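You operate a simulated robot arm through the tools that you are given. There is no shell and no other tool. Be economical: measure what you need, move in short steps, check, and stop when the job is done.

The job below is to be done with a simulated robot arm. You get a single attempt, and the scene is never put back.

JOB
Fit the sprinkler head in the tee socket and run it at about 2 bar.
Fine: read the riser gauge; close the white pipe latch and swap the brown plug for the head before you open the orange valve wheel; the plug goes in the holder marked PLUG; the other latches stay shut; leave it running.

Only the result counts: the job must be done as asked and must still hold three seconds after the hand-in. Knocking over, shifting, dropping, spilling or breaking anything else fails it.

ROBOT AND FRAMES
A 6-joint arm with a fingered hand on a trunk, on a base that drives. Base frame: it is fixed to the floor where the robot stands at the start and does not move with it; the origin is under the middle of the robot, x ahead of it, y to its left, z up. Units: mm, rad, N and s.
With the tool pointing down near the work surface it reaches from about 100 to 440 mm from the robot's upright axis, wherever it stands. Its first joint turns from -2.897 to 2.897 rad. Places, roughly: black pipe latch [400, 900, 600]; holder marked PLUG [600, 400, 1000]; orange valve wheel [500, -800, 900]; pink pipe latch [400, 200, 600]; red pipe latch [400, -700, 600]; tee socket [500, 100, 600]; water riser [500, -900, 600]; white pipe latch [600, 0, 600]. Payload 2.3 kg.
The tool frame sits at the grasp point between the pads (the TCP): z along the fingers, y along the line on which they close. The tips reach 22 mm beyond it. Largest opening 112 mm; the body of the gripper starts 60 mm behind the TCP. The gripper is a hand of 3 fingers: y runs from the thumb to the fingers, the wrist lies at [0, 0, -218] in the tool frame.
Orientation is that of the tool frame in the base frame, as a unit quaternion [x, y, z, w]. With the fingers straight down and closing along the base's y, the tool's x points along the base's -x, its y along +y and its z along -z.

CONTROLS
- The arm moves only by the tool move_arm. Its argument "deltas" is a list of rows, each a list of 6 numbers: the shift along the tool's x, y, z in units of 150 mm (1.0 is 150 mm), then the turn, a rotation vector about the tool's x, y, z in units of 180 degrees (1.0 is 180 degrees). In form: [[x, y, z, wx, wy, wz], ...]. A call has 1 to 10 rows; each row is the pose to reach, as a shift and turn from the pose commanded when the call began, along the tool's axes at that moment. A call with a number of a shift or a turn outside -1 to 1 is refused whole. Rows are played at 5 a second. More than 50 mm and 0.15 rad between two rows, and nothing of the call is played. Where a pose cannot be reached the arm comes as near as it can. A force on the tool above 40 N (or 10 N above the force at the start of the call, whichever is more), or a blocked arm, ends the call early, and 0.2 s more pass. In this call time passes only in rows, and 0.2 s behind the last. The reply holds the time, the measured pose of the TCP, the force on the tool along the base axes, the opening and the grip force, in the units named above and with some noise, with the torque about the TCP (base axes, N m) and any sound that the robot's microphone picked up.
- Cameras (640 x 400 px; columns grow to the right, rows downward): "scene" is now at [9.2, 130.7, 1528.4]; the picture's right is [-0.06, -1.00, 0.00], its down [-0.77, 0.04, -0.63] and it looks along [0.63, -0.04, -0.77] (base axes); focal length 250 px, centre (320, 200). "wrist" rides on the gripper at [66, 3, -81] in the tool frame; the picture's right is [-0.05, 1.00, 0.00], its down [-0.77, -0.04, -0.64] and it looks along [-0.63, -0.03, 0.77] (tool axes); focal length 275 px, centre (320, 200). There is no depth. A picture from a camera that has moved, and an enlarged one, comes with that camera's place and axes in the base frame and with its lens. The place of the scene camera against the robot may be out by one fixed shift of up to 12 mm in any direction.
- get_image(camera): a new picture of that camera. No time passes.
- lift_body(by): slides the trunk up (or, below 0, down) by that many mm; the arm and the scene camera ride with it, the base frame stays. It gives what a move gives, with no picture.
- base_move(legs): drives the robot by 1 to 6 legs, each [ahead, left, turn to the left] in mm, mm and rad, along the robot's own axes; the way and the turn of a leg run together, so that a leg with both is an arc; at most 1500 mm and 3.142 rad a leg. The arm and the cameras ride along, it lands a little off, and it stops where it bumps. It gives what a move gives.
- finger_targets(finger1, finger2, thumb_bend): sets how far each is bent, from 0 (flat) to 1 (curled in); at 0.3 the hand is open as for a grip, at 0.7 the pads meet at the TCP. One left out holds its place. A second passes; each finger stops where it meets its share of the squeeze, and holds until it gets a number again. It is the only way to open and close the hand. It gives what a move gives, with no picture; readings hold the bend of each and the force on the fingers (four entries, about 0 where the hand has none), thumb and palm.
- turn_head(pan, tilt): turns the head with the scene camera to pan (to the left, within 2.705 rad either way) and tilt (down, from -0.506 to 1.204), counted from straight ahead of the robot. It gives what a move gives.
- enlarge(camera, box): a new picture of the part [left, top, right, bottom] of that camera's present view, enlarged. No time passes.
- sign_off(): hands the job in; it is judged then, once.

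Work in short steps. Places have to be worked out from the pictures, the camera data and where the tool is seen: move nearer, look again, correct. Check each grasp and each placing, and mend what went wrong. You have 120 turns and 90 pictures in all, those below and enlarged ones among them. Open the gripper and draw the arm clear of the work before you hand the job in, unless the task says otherwise.

The tools are called after "Call:" as a command line: name --pt "numbers of a row" for each row, then --argument value for the rest, lists and objects as JSON in quotes. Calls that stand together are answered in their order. move_arm: Moves the arm, as the interface text tells. Its arguments: {"type":"object","properties":{"deltas":{"type":"array","items":{"type":"array","items":{"type":"number"}}}},"required":["deltas"]} The other tools are called the same way: lift_body (by) slides the trunk up or down; finger_targets (finger1, finger2, thumb_bend) moves the fingers one by one; base_move (legs) drives the base; turn_head (pan, tilt) turns the head that bears the scene camera; get_image (camera) takes a picture; enlarge (camera, box) takes an enlarged picture of a part of a camera's view; sign_off () hands the job in.

At the start:

```text
t: 0.0
eef_pos: [269.4, 133.0, 1229.4]
ee_rot: [0.0, 1.0, 0.002, 0.001]
wrist_force: [0.2, 0.5, -0.4]
torque: [-0.01, -0.02, -0.02]
finger_gap: 111.8
finger_force: 0.1
shape: jaw
bend: [0.3, 0.3, 0.3]
finger forces: [0.1, 0.0, 0.1, 0.0, 0.0, 0.0]
trunk travel left (down, up): [-461.0, 129.0]
robot x, y, heading: [-0.9, 2.3, 0.0]
head pan, tilt: [-0.056, 0.887]
```

scene: 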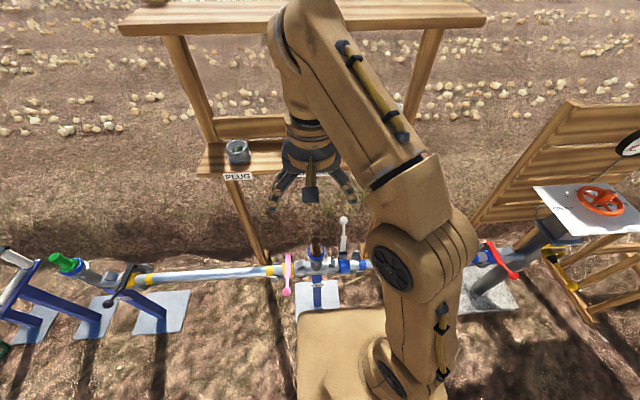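
wrist: 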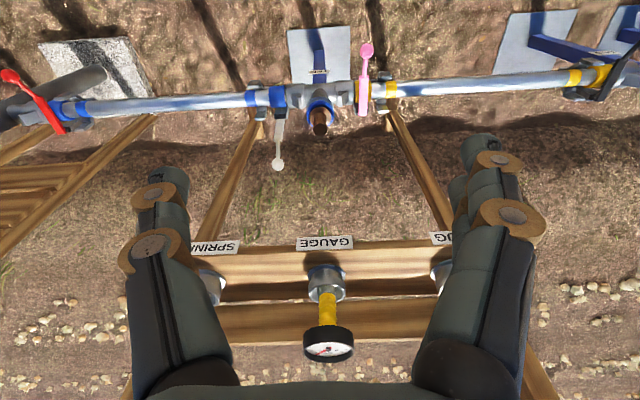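

The wrist view shows a shelf with SPRINKLER, GAUGE and PLUG holders and the tee with its brown plug. I'll look closer at both views first.

Call:
enlarge --camera "wrist" --box '[180, 30, 480, 220]'

Call:
enlarge --camera "scene" --box '[460, 100, 640, 320]'

Call:
enlarge --camera "wrist" --box '[100, 200, 560, 400]'

```text
2.11 times, centred on (330, 125) of wrist
camera zoom: at [203.0, 136.0, 1309.4], right [0.05, 1.0, 0.0], down [0.77, -0.04, 0.64], along [0.64, -0.03, -0.77], focal length 580 px, centre (299, 358)
```

zoom: 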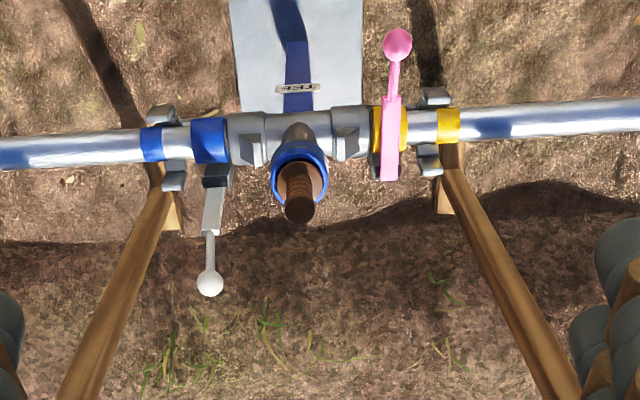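

```text
1.82 times, centred on (550, 210) of scene
camera zoom: at [9.2, 130.7, 1528.4], right [-0.06, -1.0, 0.0], down [-0.77, 0.04, -0.63], along [0.63, -0.04, -0.77], focal length 454 px, centre (-98, 182)
```

zoom: 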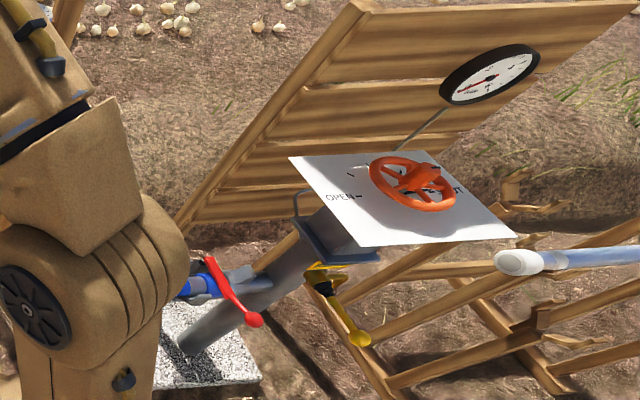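

```text
1.39 times, centred on (330, 300) of wrist
camera zoom: at [203.0, 136.0, 1309.4], right [0.05, 1.0, 0.0], down [0.77, -0.04, 0.64], along [0.64, -0.03, -0.77], focal length 383 px, centre (306, 61)
```

zoom: 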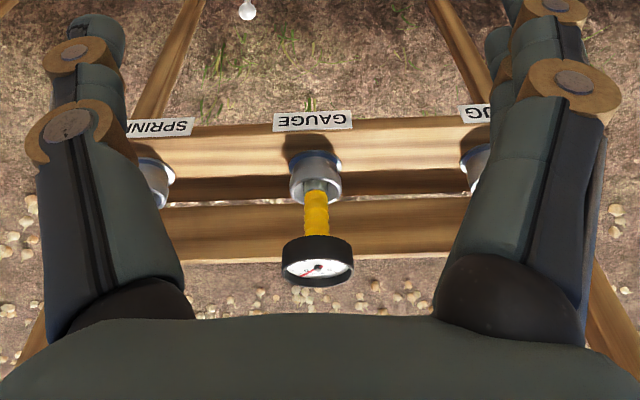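

I need to understand the base's clearance and the latches, so I tilt the head down and look, then toward the riser.

Call:
turn_head --pan 0.0 --tilt 1.2

Call:
get_image --camera "scene"

Call:
turn_head --pan -1.0 --tilt 0.6

Call:
get_image --camera "scene"

```text
t: 0.8
eef_pos: [269.5, 133.4, 1229.7]
ee_rot: [0.0, 1.0, 0.002, 0.001]
wrist_force: [1.3, -0.5, -0.8]
torque: [-0.02, 0.03, 0.02]
finger_gap: 112.0
finger_force: 0.0
shape: jaw
bend: [0.3, 0.3, 0.3]
finger forces: [0.1, 0.0, 0.0, 0.0, 0.1, 0.1]
trunk travel left (down, up): [-461.0, 129.0]
robot x, y, heading: [2.0, -1.0, -0.0]
head pan, tilt: [0.0, 1.201]
```

```text
84 pictures are left
camera scene: at [-11.0, 134.9, 1507.6], right [0.0, -1.0, 0.0], down [-0.93, 0.0, -0.36], along [0.36, 0.0, -0.93], focal length 250 px, centre (320, 200)
```

scene: 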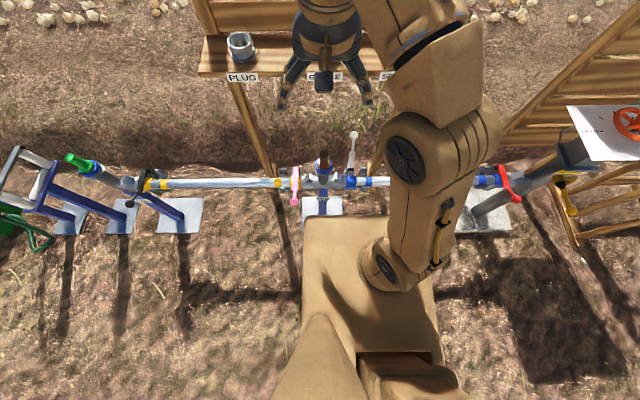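

```text
t: 2.1
eef_pos: [268.8, 133.7, 1228.6]
ee_rot: [0.001, 1.0, 0.001, 0.001]
wrist_force: [0.0, 0.0, 0.2]
torque: [0.0, -0.01, 0.02]
finger_gap: 111.7
finger_force: 0.1
shape: jaw
bend: [0.3, 0.3, 0.3]
finger forces: [0.0, 0.0, 0.0, 0.1, 0.1, 0.0]
trunk travel left (down, up): [-461.0, 129.0]
robot x, y, heading: [-1.5, -0.1, -0.001]
head pan, tilt: [-1.0, 0.6]
```

```text
83 pictures are left
camera scene: at [-19.1, 60.6, 1552.1], right [-0.84, -0.54, 0.0], down [-0.31, 0.48, -0.82], along [0.45, -0.69, -0.57], focal length 250 px, centre (320, 200)
```

scene: 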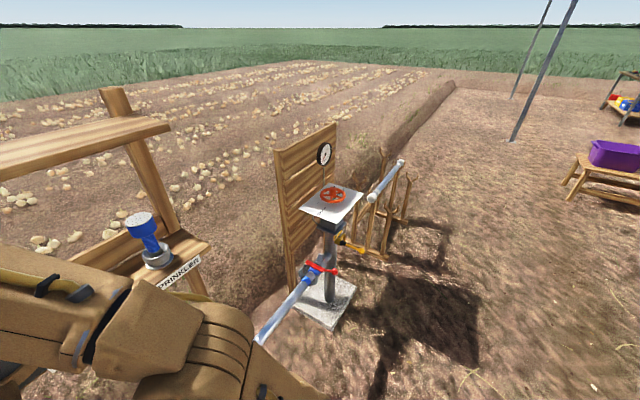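

The carriage front appears to be ~190 mm ahead of the axis at z≈860. I'll drive ahead 130 mm and look at the tee with the head straight.

Call:
base_move --legs '[[130, 0, 0]]'

Call:
turn_head --pan 0.0 --tilt 0.9

Call:
get_image --camera "scene"

Call:
get_image --camera "wrist"

```text
t: 3.4
eef_pos: [404.4, 132.4, 1229.4]
ee_rot: [0.004, 1.0, 0.001, 0.0]
wrist_force: [0.9, -0.3, -0.2]
torque: [0.02, 0.01, 0.0]
finger_gap: 111.8
finger_force: 0.0
shape: jaw
bend: [0.3, 0.3, 0.3]
finger forces: [0.0, 0.1, 0.0, 0.1, 0.1, 0.0]
trunk travel left (down, up): [-461.0, 129.0]
robot x, y, heading: [134.8, -3.8, -0.005]
head pan, tilt: [-1.0, 0.6]
```

```text
t: 4.7
eef_pos: [404.1, 131.4, 1230.2]
ee_rot: [0.004, 1.0, 0.002, 0.001]
wrist_force: [0.7, 0.5, -0.1]
torque: [-0.01, 0.02, 0.0]
finger_gap: 112.0
finger_force: 0.0
shape: jaw
bend: [0.3, 0.3, 0.3]
finger forces: [0.0, 0.0, 0.1, 0.0, 0.0, 0.0]
trunk travel left (down, up): [-461.0, 129.0]
robot x, y, heading: [134.6, 1.5, -0.008]
head pan, tilt: [0.0, 0.901]
```

```text
82 pictures are left
camera scene: at [142.7, 134.5, 1527.4], right [-0.01, -1.0, 0.0], down [-0.78, 0.0, -0.62], along [0.62, 0.0, -0.78], focal length 250 px, centre (320, 200)
```

scene: 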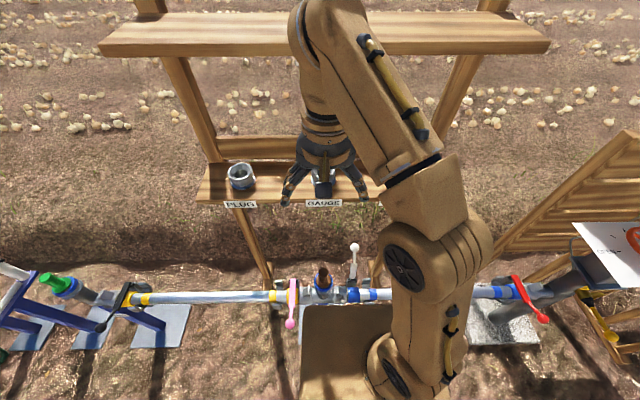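

```text
81 pictures are left
camera wrist: at [337.1, 134.6, 1309.4], right [0.05, 1.0, 0.0], down [0.77, -0.04, 0.64], along [0.64, -0.03, -0.77], focal length 275 px, centre (320, 200)
```

wrist: 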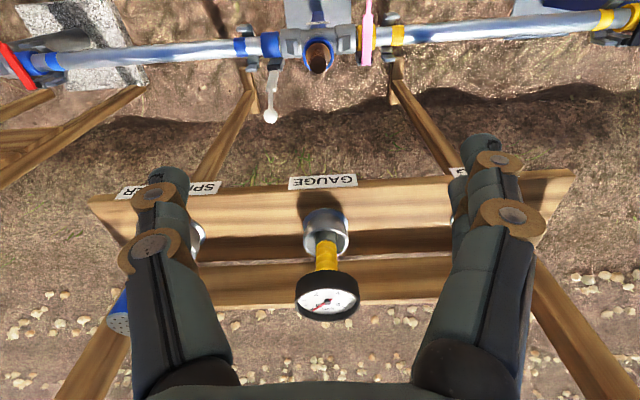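

Triangulating: tee ≈ (483,124,590), white handle ball ≈ (604,4,674) leaning back; closed pink ball ≈ (362,245,530); shelf front ≈ (571, z 985). I lower the trunk 300 mm to look from closer.

Call:
lift_body --by -300

Call:
get_image --camera "scene"

Call:
get_image --camera "wrist"

```text
t: 7.7
eef_pos: [402.7, 132.9, 929.7]
ee_rot: [0.005, 1.0, 0.001, 0.001]
wrist_force: [0.1, 0.2, 0.4]
torque: [0.0, 0.0, -0.02]
finger_gap: 111.8
finger_force: 0.1
shape: jaw
bend: [0.3, 0.3, 0.3]
finger forces: [0.0, 0.0, 0.0, 0.0, 0.0, 0.2]
trunk travel left (down, up): [-161.0, 429.0]
robot x, y, heading: [134.3, -2.2, -0.008]
head pan, tilt: [0.0, 0.901]
```

```text
80 pictures are left
camera scene: at [142.7, 134.5, 1227.4], right [-0.01, -1.0, 0.0], down [-0.78, 0.0, -0.62], along [0.62, 0.0, -0.78], focal length 250 px, centre (320, 200)
```

scene: 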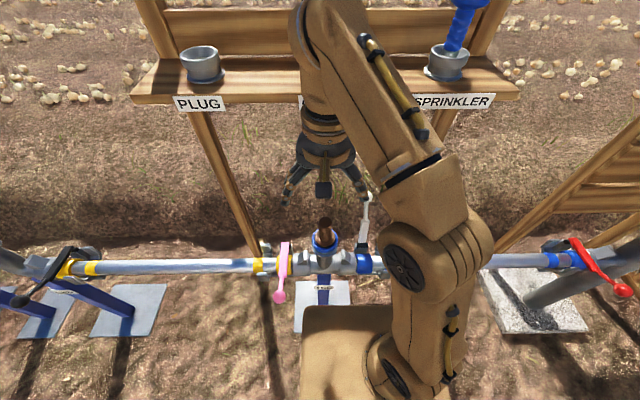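

```text
79 pictures are left
camera wrist: at [337.1, 134.6, 1009.4], right [0.05, 1.0, 0.0], down [0.77, -0.04, 0.64], along [0.64, -0.03, -0.77], focal length 275 px, centre (320, 200)
```

wrist: 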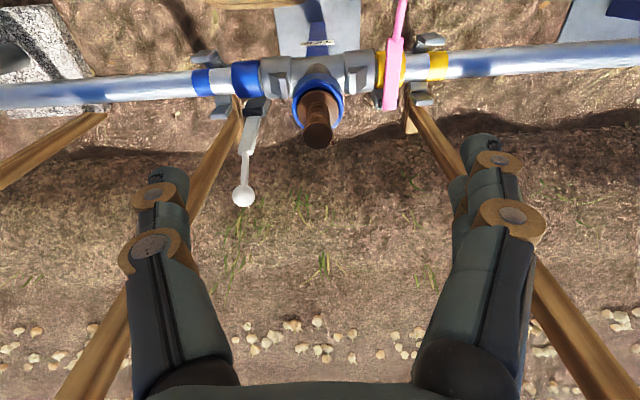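

Ball now ≈ (593,6,684), plug top ≈ (482,126,~710). Zoom in on details of plug, latch and sprinkler.

Call:
enlarge --camera "wrist" --box '[180, 20, 460, 220]'

Call:
enlarge --camera "scene" --box '[240, 170, 420, 310]'

Call:
enlarge --camera "scene" --box '[120, 0, 540, 120]'

```text
2.00 times, centred on (320, 120) of wrist
camera zoom: at [337.1, 134.6, 1009.4], right [0.05, 1.0, 0.0], down [0.77, -0.04, 0.64], along [0.64, -0.03, -0.77], focal length 551 px, centre (320, 360)
```

zoom: 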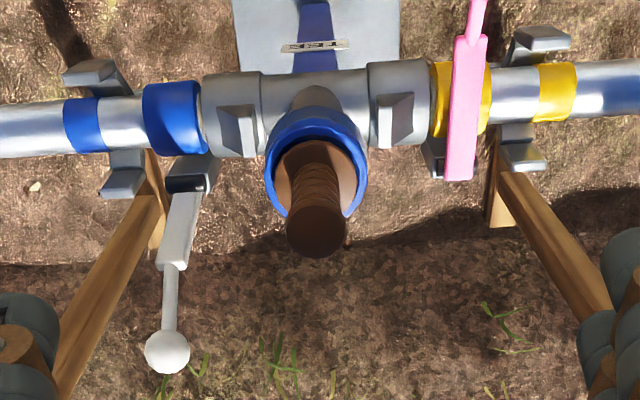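

```text
2.86 times, centred on (330, 240) of scene
camera zoom: at [142.7, 134.5, 1227.4], right [-0.01, -1.0, 0.0], down [-0.78, 0.0, -0.62], along [0.62, 0.0, -0.78], focal length 713 px, centre (291, 86)
```

zoom: 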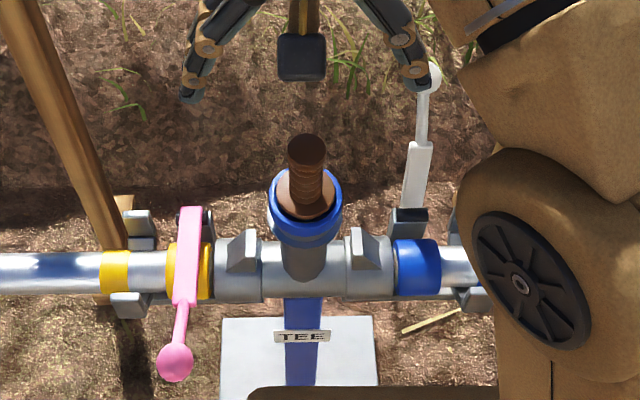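

```text
1.52 times, centred on (330, 60) of scene
camera zoom: at [142.7, 134.5, 1227.4], right [-0.01, -1.0, 0.0], down [-0.78, 0.0, -0.62], along [0.62, 0.0, -0.78], focal length 380 px, centre (305, 413)
```

zoom: 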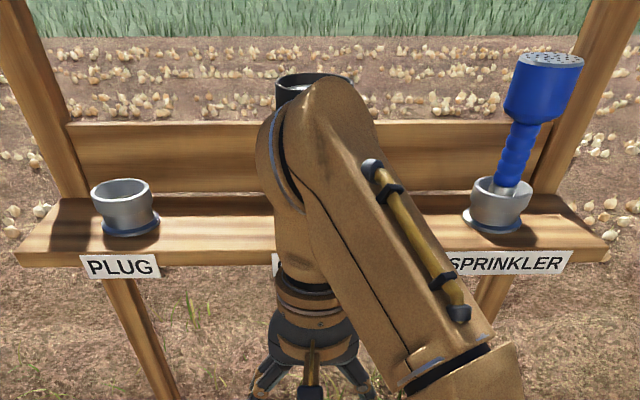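

The latch hinge is behind the pipe; closing means swinging the ball over toward me. I go to a pre-grasp in front of the ball, tilting the fingers ~60° forward.

Call:
move_arm --pt "-0.07 -0.094 0.11 0 -0.037 0" --pt "-0.14 -0.188 0.22 0 -0.074 0" --pt "-0.21 -0.282 0.33 0 -0.111 0" --pt "-0.28 -0.376 0.44 0 -0.148 0" --pt "-0.35 -0.47 0.55 0 -0.185 0" --pt "-0.42 -0.564 0.66 0 -0.222 0" --pt "-0.49 -0.658 0.77 0 -0.259 0" --pt "-0.56 -0.752 0.88 0 -0.296 0" --pt "-0.6 -0.847 0.95 0 -0.333 0"

Call:
get_image --camera "wrist"

Call:
get_image --camera "scene"

```text
t: 9.7
eef_pos: [507.9, 7.0, 812.3]
ee_rot: [0.012, 0.88, -0.016, 0.474]
wrist_force: [0.4, 0.0, -0.1]
torque: [0.01, 0.03, -0.01]
finger_gap: 111.7
finger_force: 0.0
shape: jaw
bend: [0.3, 0.3, 0.3]
finger forces: [0.0, 0.0, 0.1, 0.1, 0.0, 0.0]
out of reach, approached as far as the arm can: row 8, 9
trunk travel left (down, up): [-161.0, 429.0]
robot x, y, heading: [135.0, 3.8, -0.004]
head pan, tilt: [0.0, 0.901]
```

```text
75 pictures are left
camera wrist: at [404.5, 14.2, 800.2], right [0.06, 1.0, 0.02], down [-0.11, -0.02, 0.99], along [0.99, -0.06, 0.11], focal length 275 px, centre (320, 200)
```

wrist: 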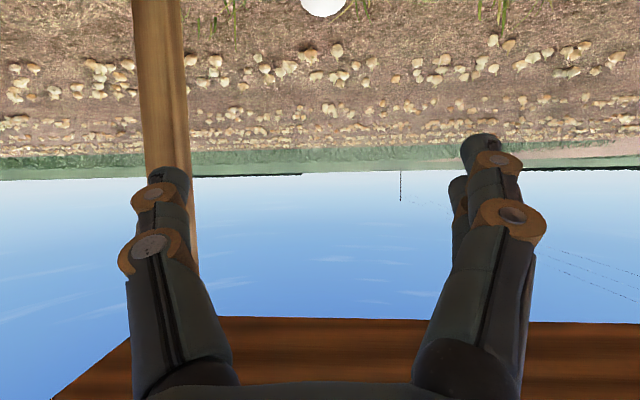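

```text
74 pictures are left
camera scene: at [142.7, 134.5, 1227.4], right [-0.01, -1.0, 0.0], down [-0.78, 0.0, -0.62], along [0.62, 0.0, -0.78], focal length 250 px, centre (320, 200)
```

scene: 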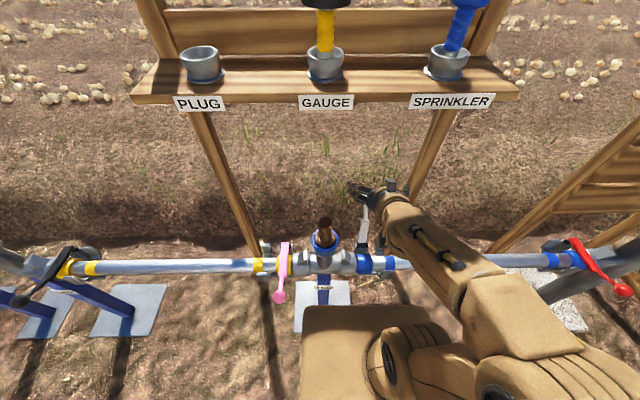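

Reach floor hit at this trunk height, so lower the trunk 125 mm to bring the hand to the ball's level.

Call:
lift_body --by -122

Call:
get_image --camera "wrist"

Call:
get_image --camera "scene"

```text
t: 11.2
eef_pos: [507.5, 7.6, 690.3]
ee_rot: [0.012, 0.88, -0.016, 0.474]
wrist_force: [-0.4, -0.5, -0.5]
torque: [-0.03, -0.03, -0.03]
finger_gap: 112.0
finger_force: 0.1
shape: jaw
bend: [0.3, 0.3, 0.3]
finger forces: [0.1, 0.1, 0.0, 0.0, 0.0, 0.1]
trunk travel left (down, up): [-39.0, 551.0]
robot x, y, heading: [132.3, 1.8, -0.002]
head pan, tilt: [0.0, 0.901]
```

```text
73 pictures are left
camera wrist: at [404.8, 14.3, 678.8], right [0.06, 1.0, 0.02], down [-0.11, -0.02, 0.99], along [0.99, -0.07, 0.11], focal length 275 px, centre (320, 200)
```

wrist: 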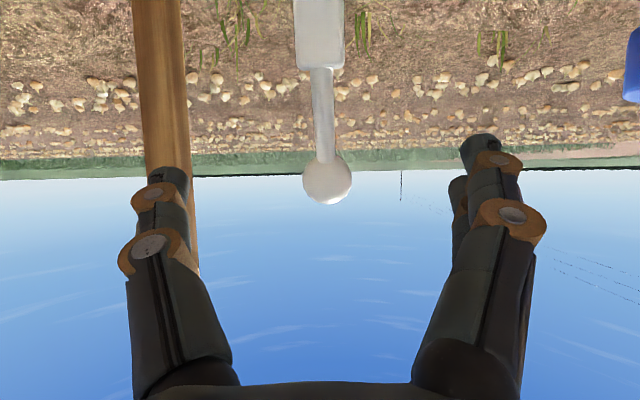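

```text
72 pictures are left
camera scene: at [142.7, 134.5, 1105.4], right [-0.01, -1.0, 0.0], down [-0.78, 0.0, -0.62], along [0.62, 0.0, -0.78], focal length 250 px, centre (320, 200)
```

scene: 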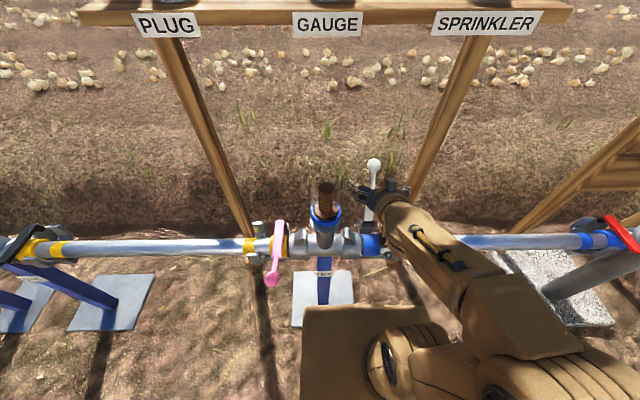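

The ball lies straight ahead at ≈(593,6,685). Advance 83 mm so it sits between the pads.

Call:
move_arm --pt "-0.1 0 0.16 0 0 0" --pt "-0.19 0 0.32 0 0 0" --pt "-0.28 0 0.477 0 0 0"

Call:
get_image --camera "wrist"

```text
t: 12.0
eef_pos: [591.4, 6.3, 686.5]
ee_rot: [0.012, 0.88, -0.015, 0.475]
wrist_force: [0.1, -0.2, -0.5]
torque: [0.02, 0.03, 0.04]
finger_gap: 111.8
finger_force: 0.1
shape: jaw
bend: [0.3, 0.3, 0.3]
finger forces: [0.0, 0.0, 0.0, 0.0, 0.1, 0.0]
trunk travel left (down, up): [-39.0, 551.0]
robot x, y, heading: [135.9, -0.5, -0.009]
head pan, tilt: [0.0, 0.901]
```

```text
71 pictures are left
camera wrist: at [487.8, 12.1, 674.4], right [0.06, 1.0, 0.02], down [-0.11, -0.02, 0.99], along [0.99, -0.07, 0.11], focal length 275 px, centre (320, 200)
```

wrist: 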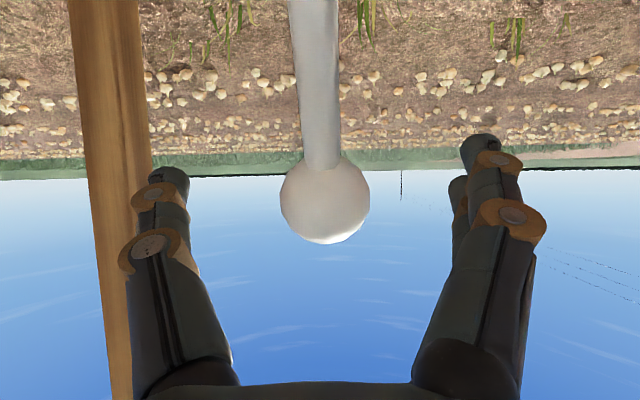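

Ball centred at the pads. Close the fingers on it.

Call:
finger_targets --finger1 0.7 --finger2 0.7 --thumb_bend 0.7

```text
t: 13.0
eef_pos: [590.3, 5.1, 686.6]
ee_rot: [0.013, 0.88, -0.016, 0.475]
wrist_force: [0.6, -2.4, 0.1]
torque: [0.01, -0.01, 0.0]
finger_gap: 12.8
finger_force: 5.1
shape: fingers
bend: [0.67, 0.67, 0.67]
finger forces: [2.3, 1.6, 0.0, 0.0, 6.4, 0.1]
trunk travel left (down, up): [-39.0, 551.0]
robot x, y, heading: [128.6, 2.5, -0.005]
head pan, tilt: [0.0, 0.901]
```

Fingers caught the stem just under the ball (12.8 mm gap). Swing it over along an estimated arc about hinge ≈(515,543), untilting the hand as I go.

Call:
move_arm --pt "0.02 0 -0.14 0 0.018 0" --pt "0.063 0 -0.275 0 0.0367 0" --pt "0.12 0 -0.4 0 0.055 0" --pt "0.194 0 -0.524 0 0.0733 0" --pt "0.285 0 -0.63 0 0.092 0" --pt "0.387 0 -0.73 0 0.11 0"

Call:
get_image --camera "wrist"

Call:
get_image --camera "scene"

```text
t: 14.4
eef_pos: [467.3, 10.1, 698.6]
ee_rot: [0.016, 0.949, -0.013, 0.315]
wrist_force: [-1.1, 0.9, 0.0]
torque: [0.02, -0.01, 0.02]
finger_gap: 2.6
finger_force: 0.1
shape: fingers
bend: [0.7, 0.7, 0.7]
finger forces: [0.0, 0.0, 0.0, 0.1, 0.0, 0.1]
out of reach, approached as far as the arm can: row 1, 2
trunk travel left (down, up): [-39.0, 551.0]
robot x, y, heading: [130.9, -3.6, -0.006]
head pan, tilt: [0.0, 0.901]
```

```text
70 pictures are left
camera wrist: at [367.0, 16.7, 722.7], right [0.07, 1.0, 0.01], down [0.23, -0.03, 0.97], along [0.97, -0.07, -0.24], focal length 275 px, centre (320, 200)
```

wrist: 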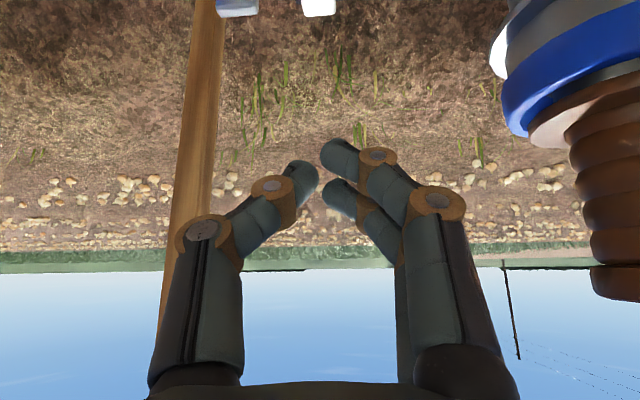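

```text
69 pictures are left
camera scene: at [142.7, 134.5, 1105.4], right [-0.01, -1.0, 0.0], down [-0.78, 0.0, -0.62], along [0.62, 0.0, -0.78], focal length 250 px, centre (320, 200)
```

scene: 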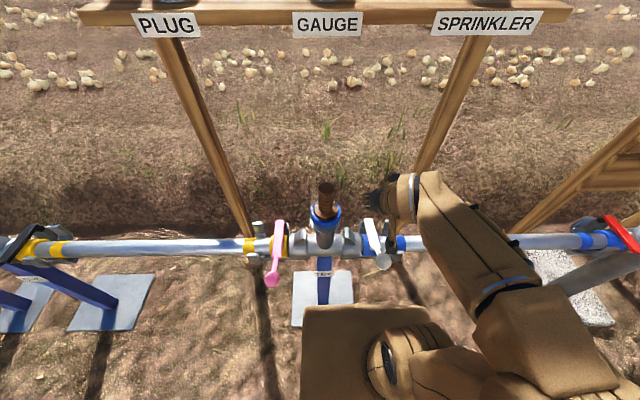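

The lever slipped out but swung over toward me; its ball now looks about 30° short of the pink one's closed position. I bring the closed fist upright above it.

Call:
move_arm --pt "0.11 -0.016 -0.068 0 0.041 0" --pt "0.22 -0.032 -0.136 0 0.082 0" --pt "0.33 -0.048 -0.2 0 0.122 0" --pt "0.44 -0.064 -0.27 0 0.163 0" --pt "0.553 -0.08 -0.339 0 0.204 0"

Call:
get_image --camera "wrist"

Call:
enlarge --camera "scene" --box '[240, 180, 440, 320]'

```text
t: 15.6
eef_pos: [370.4, 1.0, 689.6]
ee_rot: [0.019, 1.0, -0.008, 0.001]
wrist_force: [-0.5, 0.2, -0.1]
torque: [-0.02, -0.03, 0.01]
finger_gap: 2.9
finger_force: 0.0
shape: fingers
bend: [0.7, 0.7, 0.7]
finger forces: [0.1, 0.0, 0.1, 0.0, 0.0, 0.0]
trunk travel left (down, up): [-39.0, 551.0]
robot x, y, heading: [133.1, -2.8, -0.007]
head pan, tilt: [0.0, 0.901]
```

```text
68 pictures are left
camera wrist: at [303.6, 7.8, 769.1], right [0.08, 1.0, -0.02], down [0.77, -0.05, 0.64], along [0.63, -0.07, -0.77], focal length 275 px, centre (320, 200)
```

wrist: 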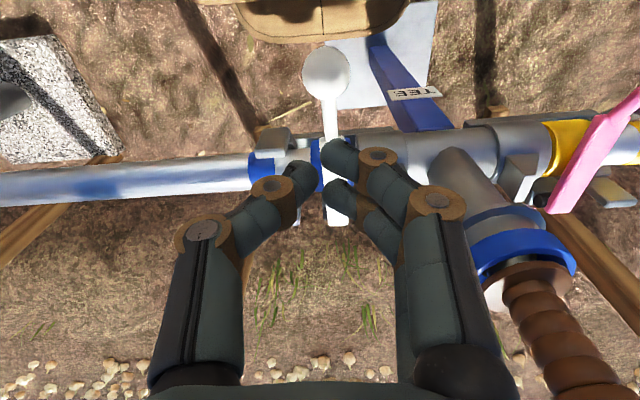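

```text
2.86 times, centred on (340, 250) of scene
camera zoom: at [142.7, 134.5, 1105.4], right [-0.01, -1.0, 0.0], down [-0.78, 0.0, -0.62], along [0.62, 0.0, -0.78], focal length 713 px, centre (263, 57)
```

zoom: 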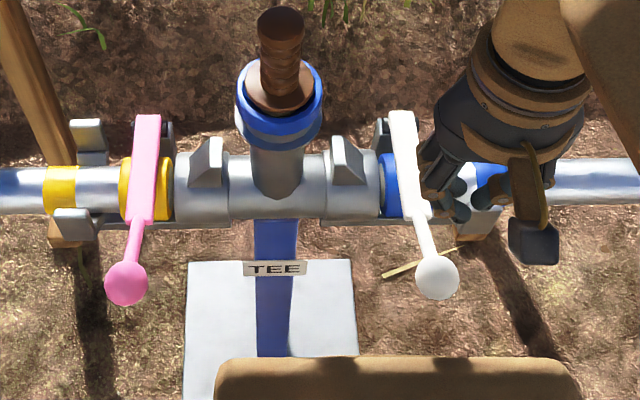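

On the zoom the white lever matches the pink one (length and angle), so it's likely shut. I press down lightly on the ball to confirm it's seated.

Call:
move_arm --pt "0 0 0.25 0 0 0" --pt "0 0 0.5 0 0 0" --pt "0 0 0.75 0 0 0" --pt "0 0 0.85 0 0 0" --pt "0 0 0.9 0 0 0" --pt "0 0 0.95 0 0 0" --pt "0 0 1.0 0 0 0"

Call:
get_image --camera "wrist"

```text
t: 16.4
eef_pos: [375.1, 1.8, 586.9]
ee_rot: [0.018, 1.0, -0.009, 0.011]
wrist_force: [5.1, -3.9, 45.0]
torque: [-0.02, 0.44, 0.06]
finger_gap: 2.9
finger_force: 24.8
shape: fingers
bend: [0.79, 0.7, 0.69]
finger forces: [47.6, 2.9, 0.0, 0.0, 0.0, 0.1]
trunk travel left (down, up): [-39.0, 551.0]
robot x, y, heading: [133.0, -5.3, -0.005]
head pan, tilt: [0.0, 0.901]
stopped in row 4: the force on the tool passed its limit at 76 N (the readings are from after the stop); the commanded pose is now the measured one
```

```text
66 pictures are left
camera wrist: at [306.8, 7.8, 664.5], right [0.08, 1.0, -0.01], down [0.75, -0.05, 0.65], along [0.65, -0.07, -0.76], focal length 275 px, centre (320, 200)
```

wrist: 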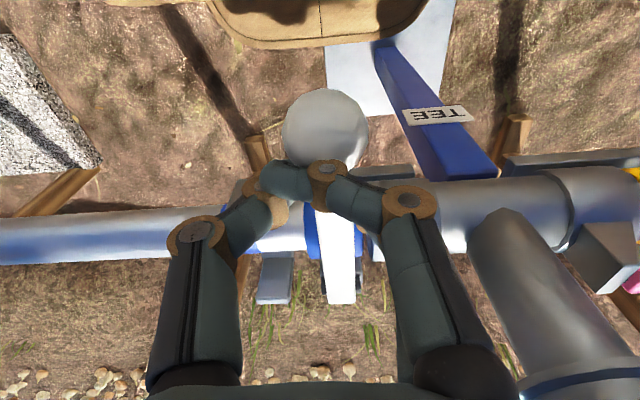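

Rigid 45 N stop at the ball (z≈563), lever parallel to the pink one: it is shut. Retract up and open the hand.

Call:
move_arm --pt "0 0 -0.3 0 0 0" --pt "0 0 -0.6 0 0 0" --pt "0 0 -0.9 0 0 0" --pt "-0.1 0.2 -1.0 0 0 0"

Call:
finger_targets --finger1 0.3 --finger2 0.3 --thumb_bend 0.3

Call:
enlarge --camera "scene" --box '[240, 180, 440, 320]'

Call:
get_image --camera "wrist"

```text
t: 17.4
eef_pos: [390.4, 31.9, 732.9]
ee_rot: [0.018, 1.0, -0.008, 0.008]
wrist_force: [-0.1, 0.2, -0.7]
torque: [0.01, -0.01, 0.02]
finger_gap: 2.2
finger_force: 0.1
shape: fingers
bend: [0.7, 0.7, 0.7]
finger forces: [0.0, 0.0, 0.0, 0.0, 0.0, 0.1]
trunk travel left (down, up): [-39.0, 551.0]
robot x, y, heading: [136.1, -4.3, -0.005]
head pan, tilt: [0.0, 0.901]
```

```text
t: 18.4
eef_pos: [390.6, 33.2, 731.4]
ee_rot: [0.017, 1.0, -0.008, 0.007]
wrist_force: [0.1, 0.6, -0.2]
torque: [-0.01, -0.01, 0.0]
finger_gap: 110.9
finger_force: 0.1
shape: fingers
bend: [0.3, 0.3, 0.3]
finger forces: [0.0, 0.0, 0.1, 0.0, 0.0, 0.0]
trunk travel left (down, up): [-39.0, 551.0]
robot x, y, heading: [131.7, 1.9, -0.004]
head pan, tilt: [0.0, 0.901]
```

```text
2.86 times, centred on (340, 250) of scene
camera zoom: at [142.8, 134.5, 1105.4], right [-0.01, -1.0, 0.0], down [-0.78, 0.0, -0.62], along [0.62, 0.0, -0.78], focal length 713 px, centre (263, 57)
```

zoom: 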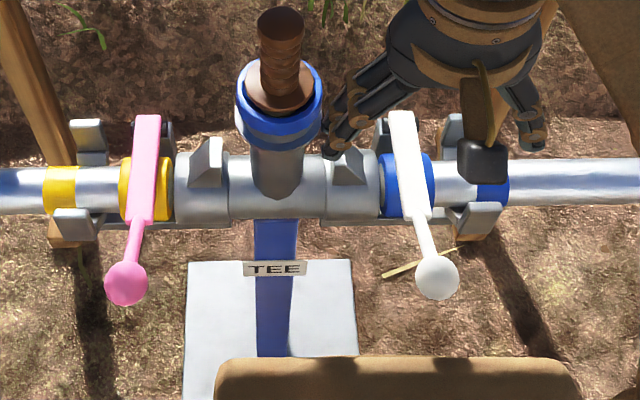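

```text
64 pictures are left
camera wrist: at [323.5, 38.8, 811.5], right [0.08, 1.0, -0.02], down [0.76, -0.05, 0.65], along [0.64, -0.07, -0.76], focal length 275 px, centre (320, 200)
```

wrist: 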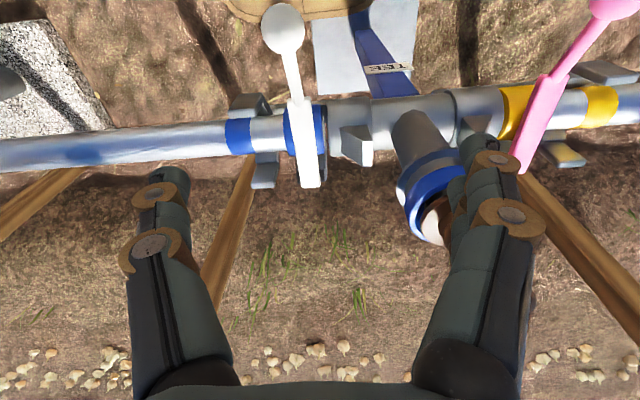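

White lever unchanged, parallel to pink. Now raise the hand clear and move above the plug with the camera looking at it.

Call:
move_arm --pt "0 0 -0.25 0 0 0" --pt "0 0 -0.5 0 0 0" --pt "0 0 -0.75 0 0 0" --pt "0 0 -1.0 0 0 0" --pt "0 0.3 -1.0 0 0 0" --pt "0 0.6 -1.0 0 0 0"

Call:
get_image --camera "wrist"

```text
t: 19.8
eef_pos: [383.0, 69.4, 822.9]
ee_rot: [0.018, 1.0, -0.007, 0.009]
wrist_force: [0.1, -0.2, 0.2]
torque: [0.01, 0.02, -0.01]
finger_gap: 111.2
finger_force: 0.0
shape: fingers
bend: [0.3, 0.3, 0.3]
finger forces: [0.1, 0.0, 0.0, 0.1, 0.0, 0.0]
out of reach, approached as far as the arm can: row 3, 4, 5, 6
trunk travel left (down, up): [-39.0, 551.0]
robot x, y, heading: [136.0, -3.8, -0.006]
head pan, tilt: [0.0, 0.901]
```

```text
63 pictures are left
camera wrist: at [314.6, 75.3, 900.5], right [0.08, 1.0, -0.01], down [0.76, -0.05, 0.65], along [0.65, -0.07, -0.76], focal length 275 px, centre (320, 200)
```

wrist: 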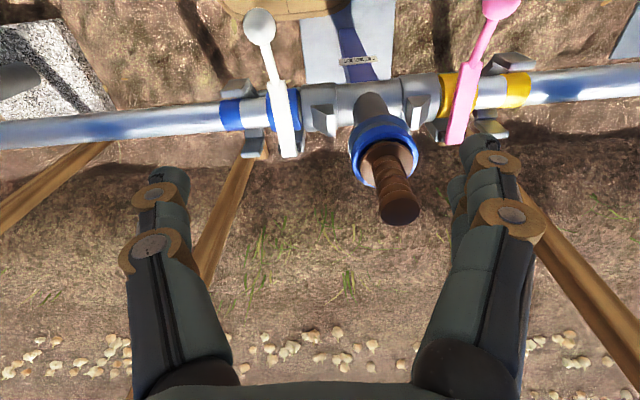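

Plug top ≈ (476,125,728), collar rim ≈ z 665. Raise the trunk 150 mm, then position above the plug.

Call:
lift_body --by 150

Call:
move_arm --pt "-0.15 0.1 0 0 0 0" --pt "-0.3 0.2 0 0 0 0" --pt "-0.45 0.3 0 0 0 0" --pt "-0.61 0.39 0.1 0 0 0" --pt "-0.61 0.39 0.4 0 0 0" --pt "-0.61 0.39 0.7 0 0 0" --pt "-0.61 0.39 0.95 0 0 0"

Call:
get_image --camera "wrist"

Call:
get_image --camera "scene"

```text
t: 21.5
eef_pos: [381.5, 69.0, 971.5]
ee_rot: [0.019, 1.0, -0.008, 0.007]
wrist_force: [0.7, 0.1, -0.1]
torque: [0.0, -0.01, 0.0]
finger_gap: 111.2
finger_force: 0.1
shape: fingers
bend: [0.3, 0.3, 0.3]
finger forces: [0.1, 0.1, 0.0, 0.0, 0.1, 0.0]
trunk travel left (down, up): [-189.0, 401.0]
robot x, y, heading: [136.6, -0.9, -0.007]
head pan, tilt: [0.0, 0.901]
```

```text
t: 23.1
eef_pos: [477.1, 123.0, 831.6]
ee_rot: [0.019, 1.0, -0.007, 0.007]
wrist_force: [-0.5, 0.2, 0.1]
torque: [-0.01, 0.02, 0.0]
finger_gap: 111.4
finger_force: 0.0
shape: fingers
bend: [0.3, 0.3, 0.3]
finger forces: [0.0, 0.1, 0.0, 0.0, 0.1, 0.0]
out of reach, approached as far as the arm can: row 1, 2, 3, 4
trunk travel left (down, up): [-189.0, 401.0]
robot x, y, heading: [135.8, -0.2, -0.004]
head pan, tilt: [0.0, 0.901]
```

```text
62 pictures are left
camera wrist: at [410.1, 129.1, 910.1], right [0.09, 1.0, -0.01], down [0.76, -0.06, 0.65], along [0.64, -0.06, -0.76], focal length 275 px, centre (320, 200)
```

wrist: 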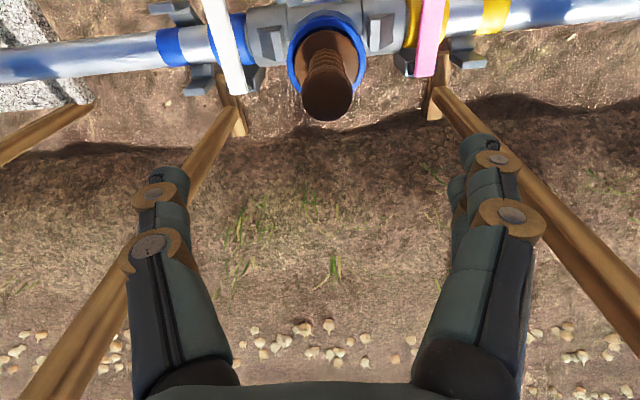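

```text
61 pictures are left
camera scene: at [142.8, 134.5, 1255.4], right [-0.01, -1.0, 0.0], down [-0.78, 0.0, -0.62], along [0.62, 0.0, -0.78], focal length 250 px, centre (320, 200)
```

scene: 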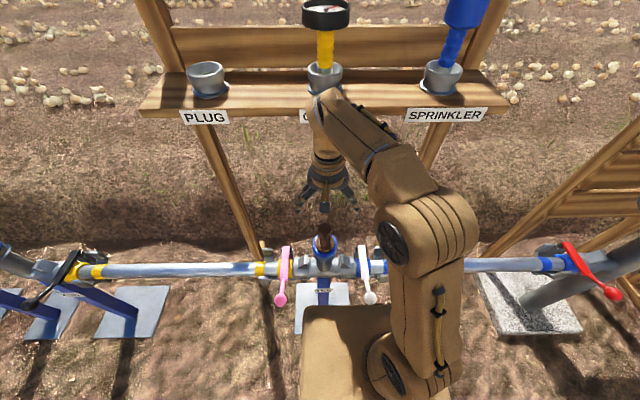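

Plug top ≈ (475.5,127,728) — nearly under the TCP. Descend to z≈703.

Call:
move_arm --pt "0.005 0.027 0.25 0 0 0" --pt "0.005 0.027 0.5 0 0 0" --pt "0.005 0.027 0.7 0 0 0" --pt "0.005 0.027 0.85 0 0 0"

Call:
get_image --camera "wrist"

Call:
enlarge --camera "scene" --box '[240, 160, 420, 300]'

```text
t: 24.1
eef_pos: [478.6, 122.0, 703.0]
ee_rot: [0.018, 1.0, -0.008, 0.007]
wrist_force: [-0.2, -0.6, -0.2]
torque: [0.02, 0.0, 0.04]
finger_gap: 111.4
finger_force: 0.1
shape: fingers
bend: [0.3, 0.3, 0.3]
finger forces: [0.0, 0.0, 0.0, 0.1, 0.0, 0.0]
trunk travel left (down, up): [-189.0, 401.0]
robot x, y, heading: [132.2, 0.7, -0.011]
head pan, tilt: [0.0, 0.901]
```

```text
60 pictures are left
camera wrist: at [410.8, 128.7, 781.2], right [0.08, 1.0, -0.01], down [0.76, -0.05, 0.65], along [0.65, -0.07, -0.76], focal length 275 px, centre (320, 200)
```

wrist: 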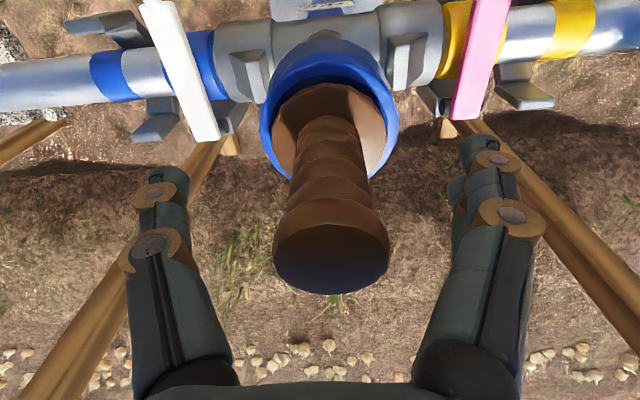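

```text
2.86 times, centred on (330, 230) of scene
camera zoom: at [142.9, 134.6, 1255.4], right [-0.01, -1.0, 0.0], down [-0.78, 0.0, -0.62], along [0.62, 0.0, -0.78], focal length 713 px, centre (291, 114)
```

zoom: 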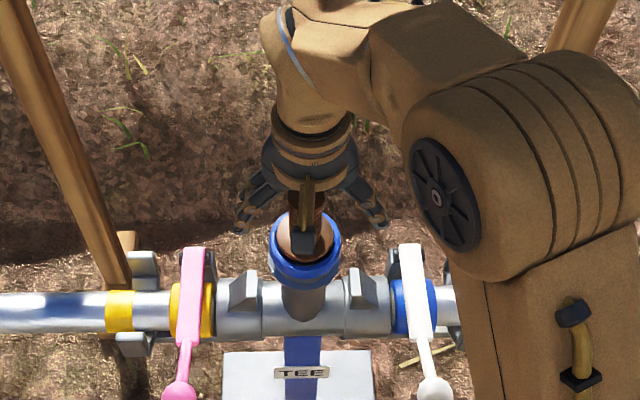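

Plug (Ø≈34) is at ≈(474.5,126); shift 4 mm and close.

Call:
move_arm --pt "0.025 0.027 0.01 0 0 0"

Call:
finger_targets --finger1 0.7 --finger2 0.7 --thumb_bend 0.7

Call:
get_image --camera "wrist"

```text
t: 24.5
eef_pos: [474.3, 125.4, 702.7]
ee_rot: [0.018, 1.0, -0.008, 0.008]
wrist_force: [-0.3, -0.1, -0.3]
torque: [-0.02, 0.01, 0.03]
finger_gap: 111.2
finger_force: 0.1
shape: fingers
bend: [0.3, 0.3, 0.3]
finger forces: [0.0, 0.1, 0.1, 0.1, 0.0, 0.0]
trunk travel left (down, up): [-189.0, 401.0]
robot x, y, heading: [131.1, -2.7, -0.005]
head pan, tilt: [0.0, 0.901]
```

```text
t: 25.5
eef_pos: [474.5, 125.8, 702.9]
ee_rot: [0.019, 1.0, -0.009, 0.007]
wrist_force: [0.2, -0.4, -0.5]
torque: [-0.02, 0.01, 0.0]
finger_gap: 22.7
finger_force: 9.2
shape: fingers
bend: [0.63, 0.63, 0.65]
finger forces: [4.6, 4.7, 0.1, 0.0, 9.1, 0.1]
trunk travel left (down, up): [-189.0, 401.0]
robot x, y, heading: [135.8, -2.1, -0.005]
head pan, tilt: [0.0, 0.901]
```

```text
58 pictures are left
camera wrist: at [407.4, 132.4, 780.7], right [0.08, 1.0, -0.01], down [0.76, -0.05, 0.65], along [0.65, -0.07, -0.76], focal length 275 px, centre (320, 200)
```

wrist: 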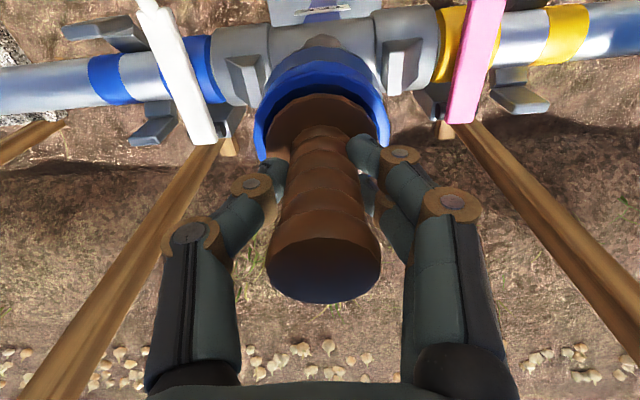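

Good grip around the neck (22.7 mm). Pull straight up slowly and see whether it comes out.

Call:
move_arm --pt "0 0 -0.05 0 0 0" --pt "0 0 -0.12 0 0 0" --pt "0 0 -0.22 0 0 0" --pt "0 0 -0.35 0 0 0"

Call:
get_image --camera "wrist"

```text
t: 26.5
eef_pos: [472.7, 127.3, 755.1]
ee_rot: [0.018, 1.0, -0.008, 0.008]
wrist_force: [0.2, 0.1, -0.9]
torque: [-0.02, 0.03, 0.0]
finger_gap: 22.3
finger_force: 9.2
shape: fingers
bend: [0.63, 0.63, 0.65]
finger forces: [4.4, 4.6, 0.0, 0.1, 8.9, 0.0]
trunk travel left (down, up): [-189.0, 401.0]
robot x, y, heading: [132.8, -1.9, -0.005]
head pan, tilt: [0.0, 0.901]
```

```text
57 pictures are left
camera wrist: at [406.0, 133.5, 833.7], right [0.08, 1.0, -0.01], down [0.76, -0.05, 0.65], along [0.65, -0.07, -0.76], focal length 275 px, centre (320, 200)
```

wrist: 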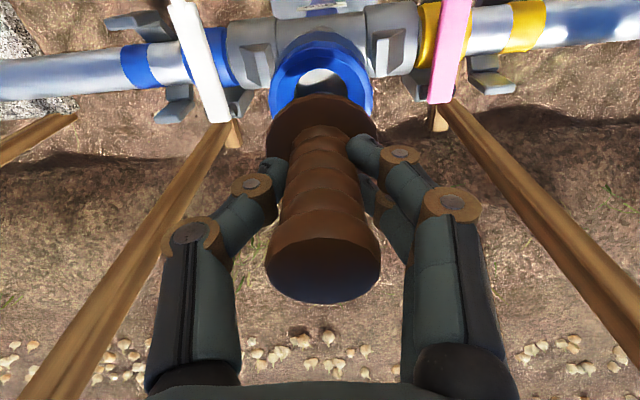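

The plug lifts freely. But a roof plank (x≈540–745, z≈1360) sits over the shelf, so a vertical hand won't fit there; I'll set the plug back and regrasp it with the hand pitched forward.

Call:
move_arm --pt "-0.005 -0.005 0.12 0 0 0" --pt "-0.01 -0.01 0.24 0 0 0" --pt "-0.01 -0.01 0.35 0 0 0"

Call:
finger_targets --finger1 0.3 --finger2 0.3 --thumb_bend 0.3

Call:
get_image --camera "wrist"

```text
t: 27.3
eef_pos: [476.5, 125.2, 702.2]
ee_rot: [0.018, 1.0, -0.007, 0.009]
wrist_force: [0.9, -0.8, 1.2]
torque: [-0.04, -0.01, -0.01]
finger_gap: 22.5
finger_force: 8.9
shape: fingers
bend: [0.63, 0.64, 0.65]
finger forces: [4.6, 4.6, 0.0, 0.0, 9.5, 0.0]
trunk travel left (down, up): [-189.0, 401.0]
robot x, y, heading: [133.6, -2.5, -0.008]
head pan, tilt: [0.0, 0.901]
```

```text
t: 28.3
eef_pos: [474.4, 123.6, 702.0]
ee_rot: [0.019, 1.0, -0.009, 0.008]
wrist_force: [0.4, -0.4, -0.1]
torque: [0.01, 0.01, 0.02]
finger_gap: 111.2
finger_force: 0.1
shape: fingers
bend: [0.3, 0.3, 0.3]
finger forces: [0.0, 0.0, 0.0, 0.0, 0.0, 0.0]
trunk travel left (down, up): [-189.0, 401.0]
robot x, y, heading: [132.9, -1.0, -0.007]
head pan, tilt: [0.0, 0.901]
```

```text
56 pictures are left
camera wrist: at [407.8, 131.2, 779.8], right [0.08, 1.0, -0.01], down [0.76, -0.05, 0.65], along [0.65, -0.07, -0.76], focal length 275 px, centre (320, 200)
```

wrist: 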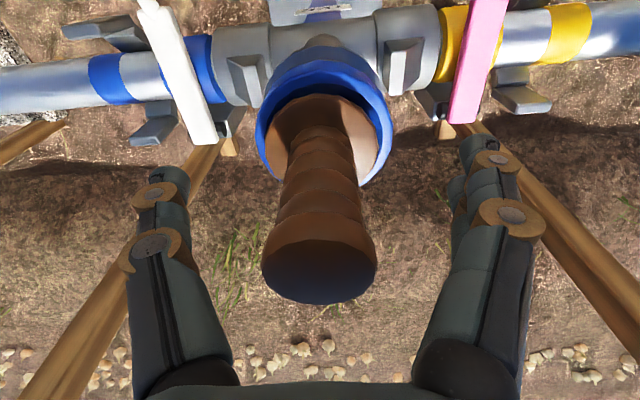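

Plug reseated. Raise the hand 140 mm and lower the trunk 140 mm, so the wrist can pitch at this height.

Call:
move_arm --pt "0 0 -0.25 0 0 0" --pt "0 0 -0.5 0 0 0" --pt "0 0 -0.75 0 0 0" --pt "0 0.01 -0.933 0 0 0"

Call:
lift_body --by -140

Call:
move_arm --pt "0 0 0 0 -0.04 0" --pt "0 0 0 0 -0.08 0" --pt "0 0 0 0 -0.12 0" --pt "0 0 0 0 -0.16 0" --pt "0 0 0 0 -0.2 0" --pt "0 0 0 0 -0.24 0" --pt "0 0 0 0 -0.28 0" --pt "0 0 0 0 -0.315 0"

Call:
get_image --camera "wrist"

Call:
get_image --camera "scene"

```text
t: 29.3
eef_pos: [474.6, 131.0, 841.6]
ee_rot: [0.018, 1.0, -0.009, 0.007]
wrist_force: [0.6, 0.0, -0.8]
torque: [0.0, -0.03, -0.01]
finger_gap: 111.3
finger_force: 0.1
shape: fingers
bend: [0.3, 0.3, 0.3]
finger forces: [0.0, 0.1, 0.0, 0.0, 0.0, 0.0]
trunk travel left (down, up): [-189.0, 401.0]
robot x, y, heading: [133.6, -0.6, -0.005]
head pan, tilt: [0.0, 0.901]
```

```text
t: 31.0
eef_pos: [474.2, 131.0, 701.8]
ee_rot: [0.018, 1.0, -0.008, 0.008]
wrist_force: [0.6, -0.5, 0.2]
torque: [0.0, 0.01, 0.0]
finger_gap: 111.1
finger_force: 0.0
shape: fingers
bend: [0.3, 0.3, 0.3]
finger forces: [0.1, 0.1, 0.0, 0.0, 0.0, 0.0]
trunk travel left (down, up): [-49.0, 541.0]
robot x, y, heading: [132.3, -0.7, -0.009]
head pan, tilt: [0.0, 0.901]
```

```text
t: 32.8
eef_pos: [474.2, 130.5, 701.4]
ee_rot: [0.012, 0.876, -0.015, 0.483]
wrist_force: [-0.3, 0.7, -1.0]
torque: [0.03, -0.02, 0.0]
finger_gap: 111.6
finger_force: 0.0
shape: fingers
bend: [0.3, 0.3, 0.3]
finger forces: [0.1, 0.0, 0.0, 0.1, 0.0, 0.0]
trunk travel left (down, up): [-49.0, 541.0]
robot x, y, heading: [133.9, -0.0, -0.01]
head pan, tilt: [0.0, 0.901]
```

```text
55 pictures are left
camera wrist: at [370.3, 136.7, 687.8], right [0.06, 1.0, 0.02], down [-0.13, -0.02, 0.99], along [0.99, -0.06, 0.12], focal length 275 px, centre (320, 200)
```

wrist: 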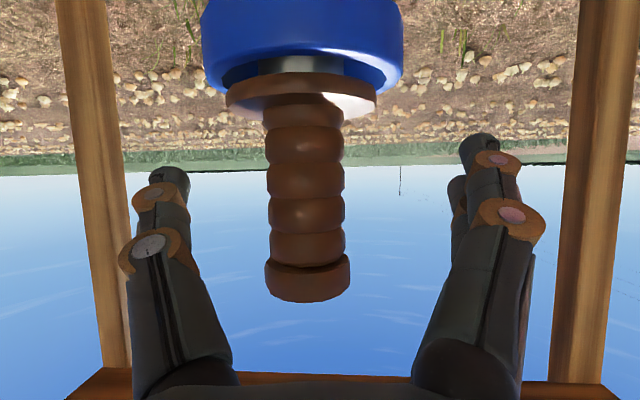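

```text
54 pictures are left
camera scene: at [142.8, 134.5, 1115.4], right [-0.01, -1.0, 0.0], down [-0.78, 0.0, -0.62], along [0.62, 0.0, -0.78], focal length 250 px, centre (320, 200)
```

scene: 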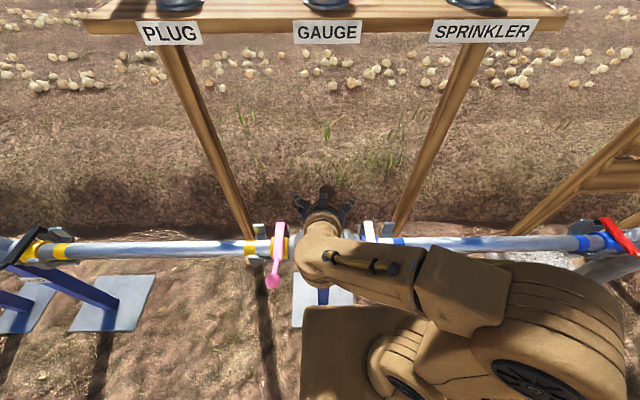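

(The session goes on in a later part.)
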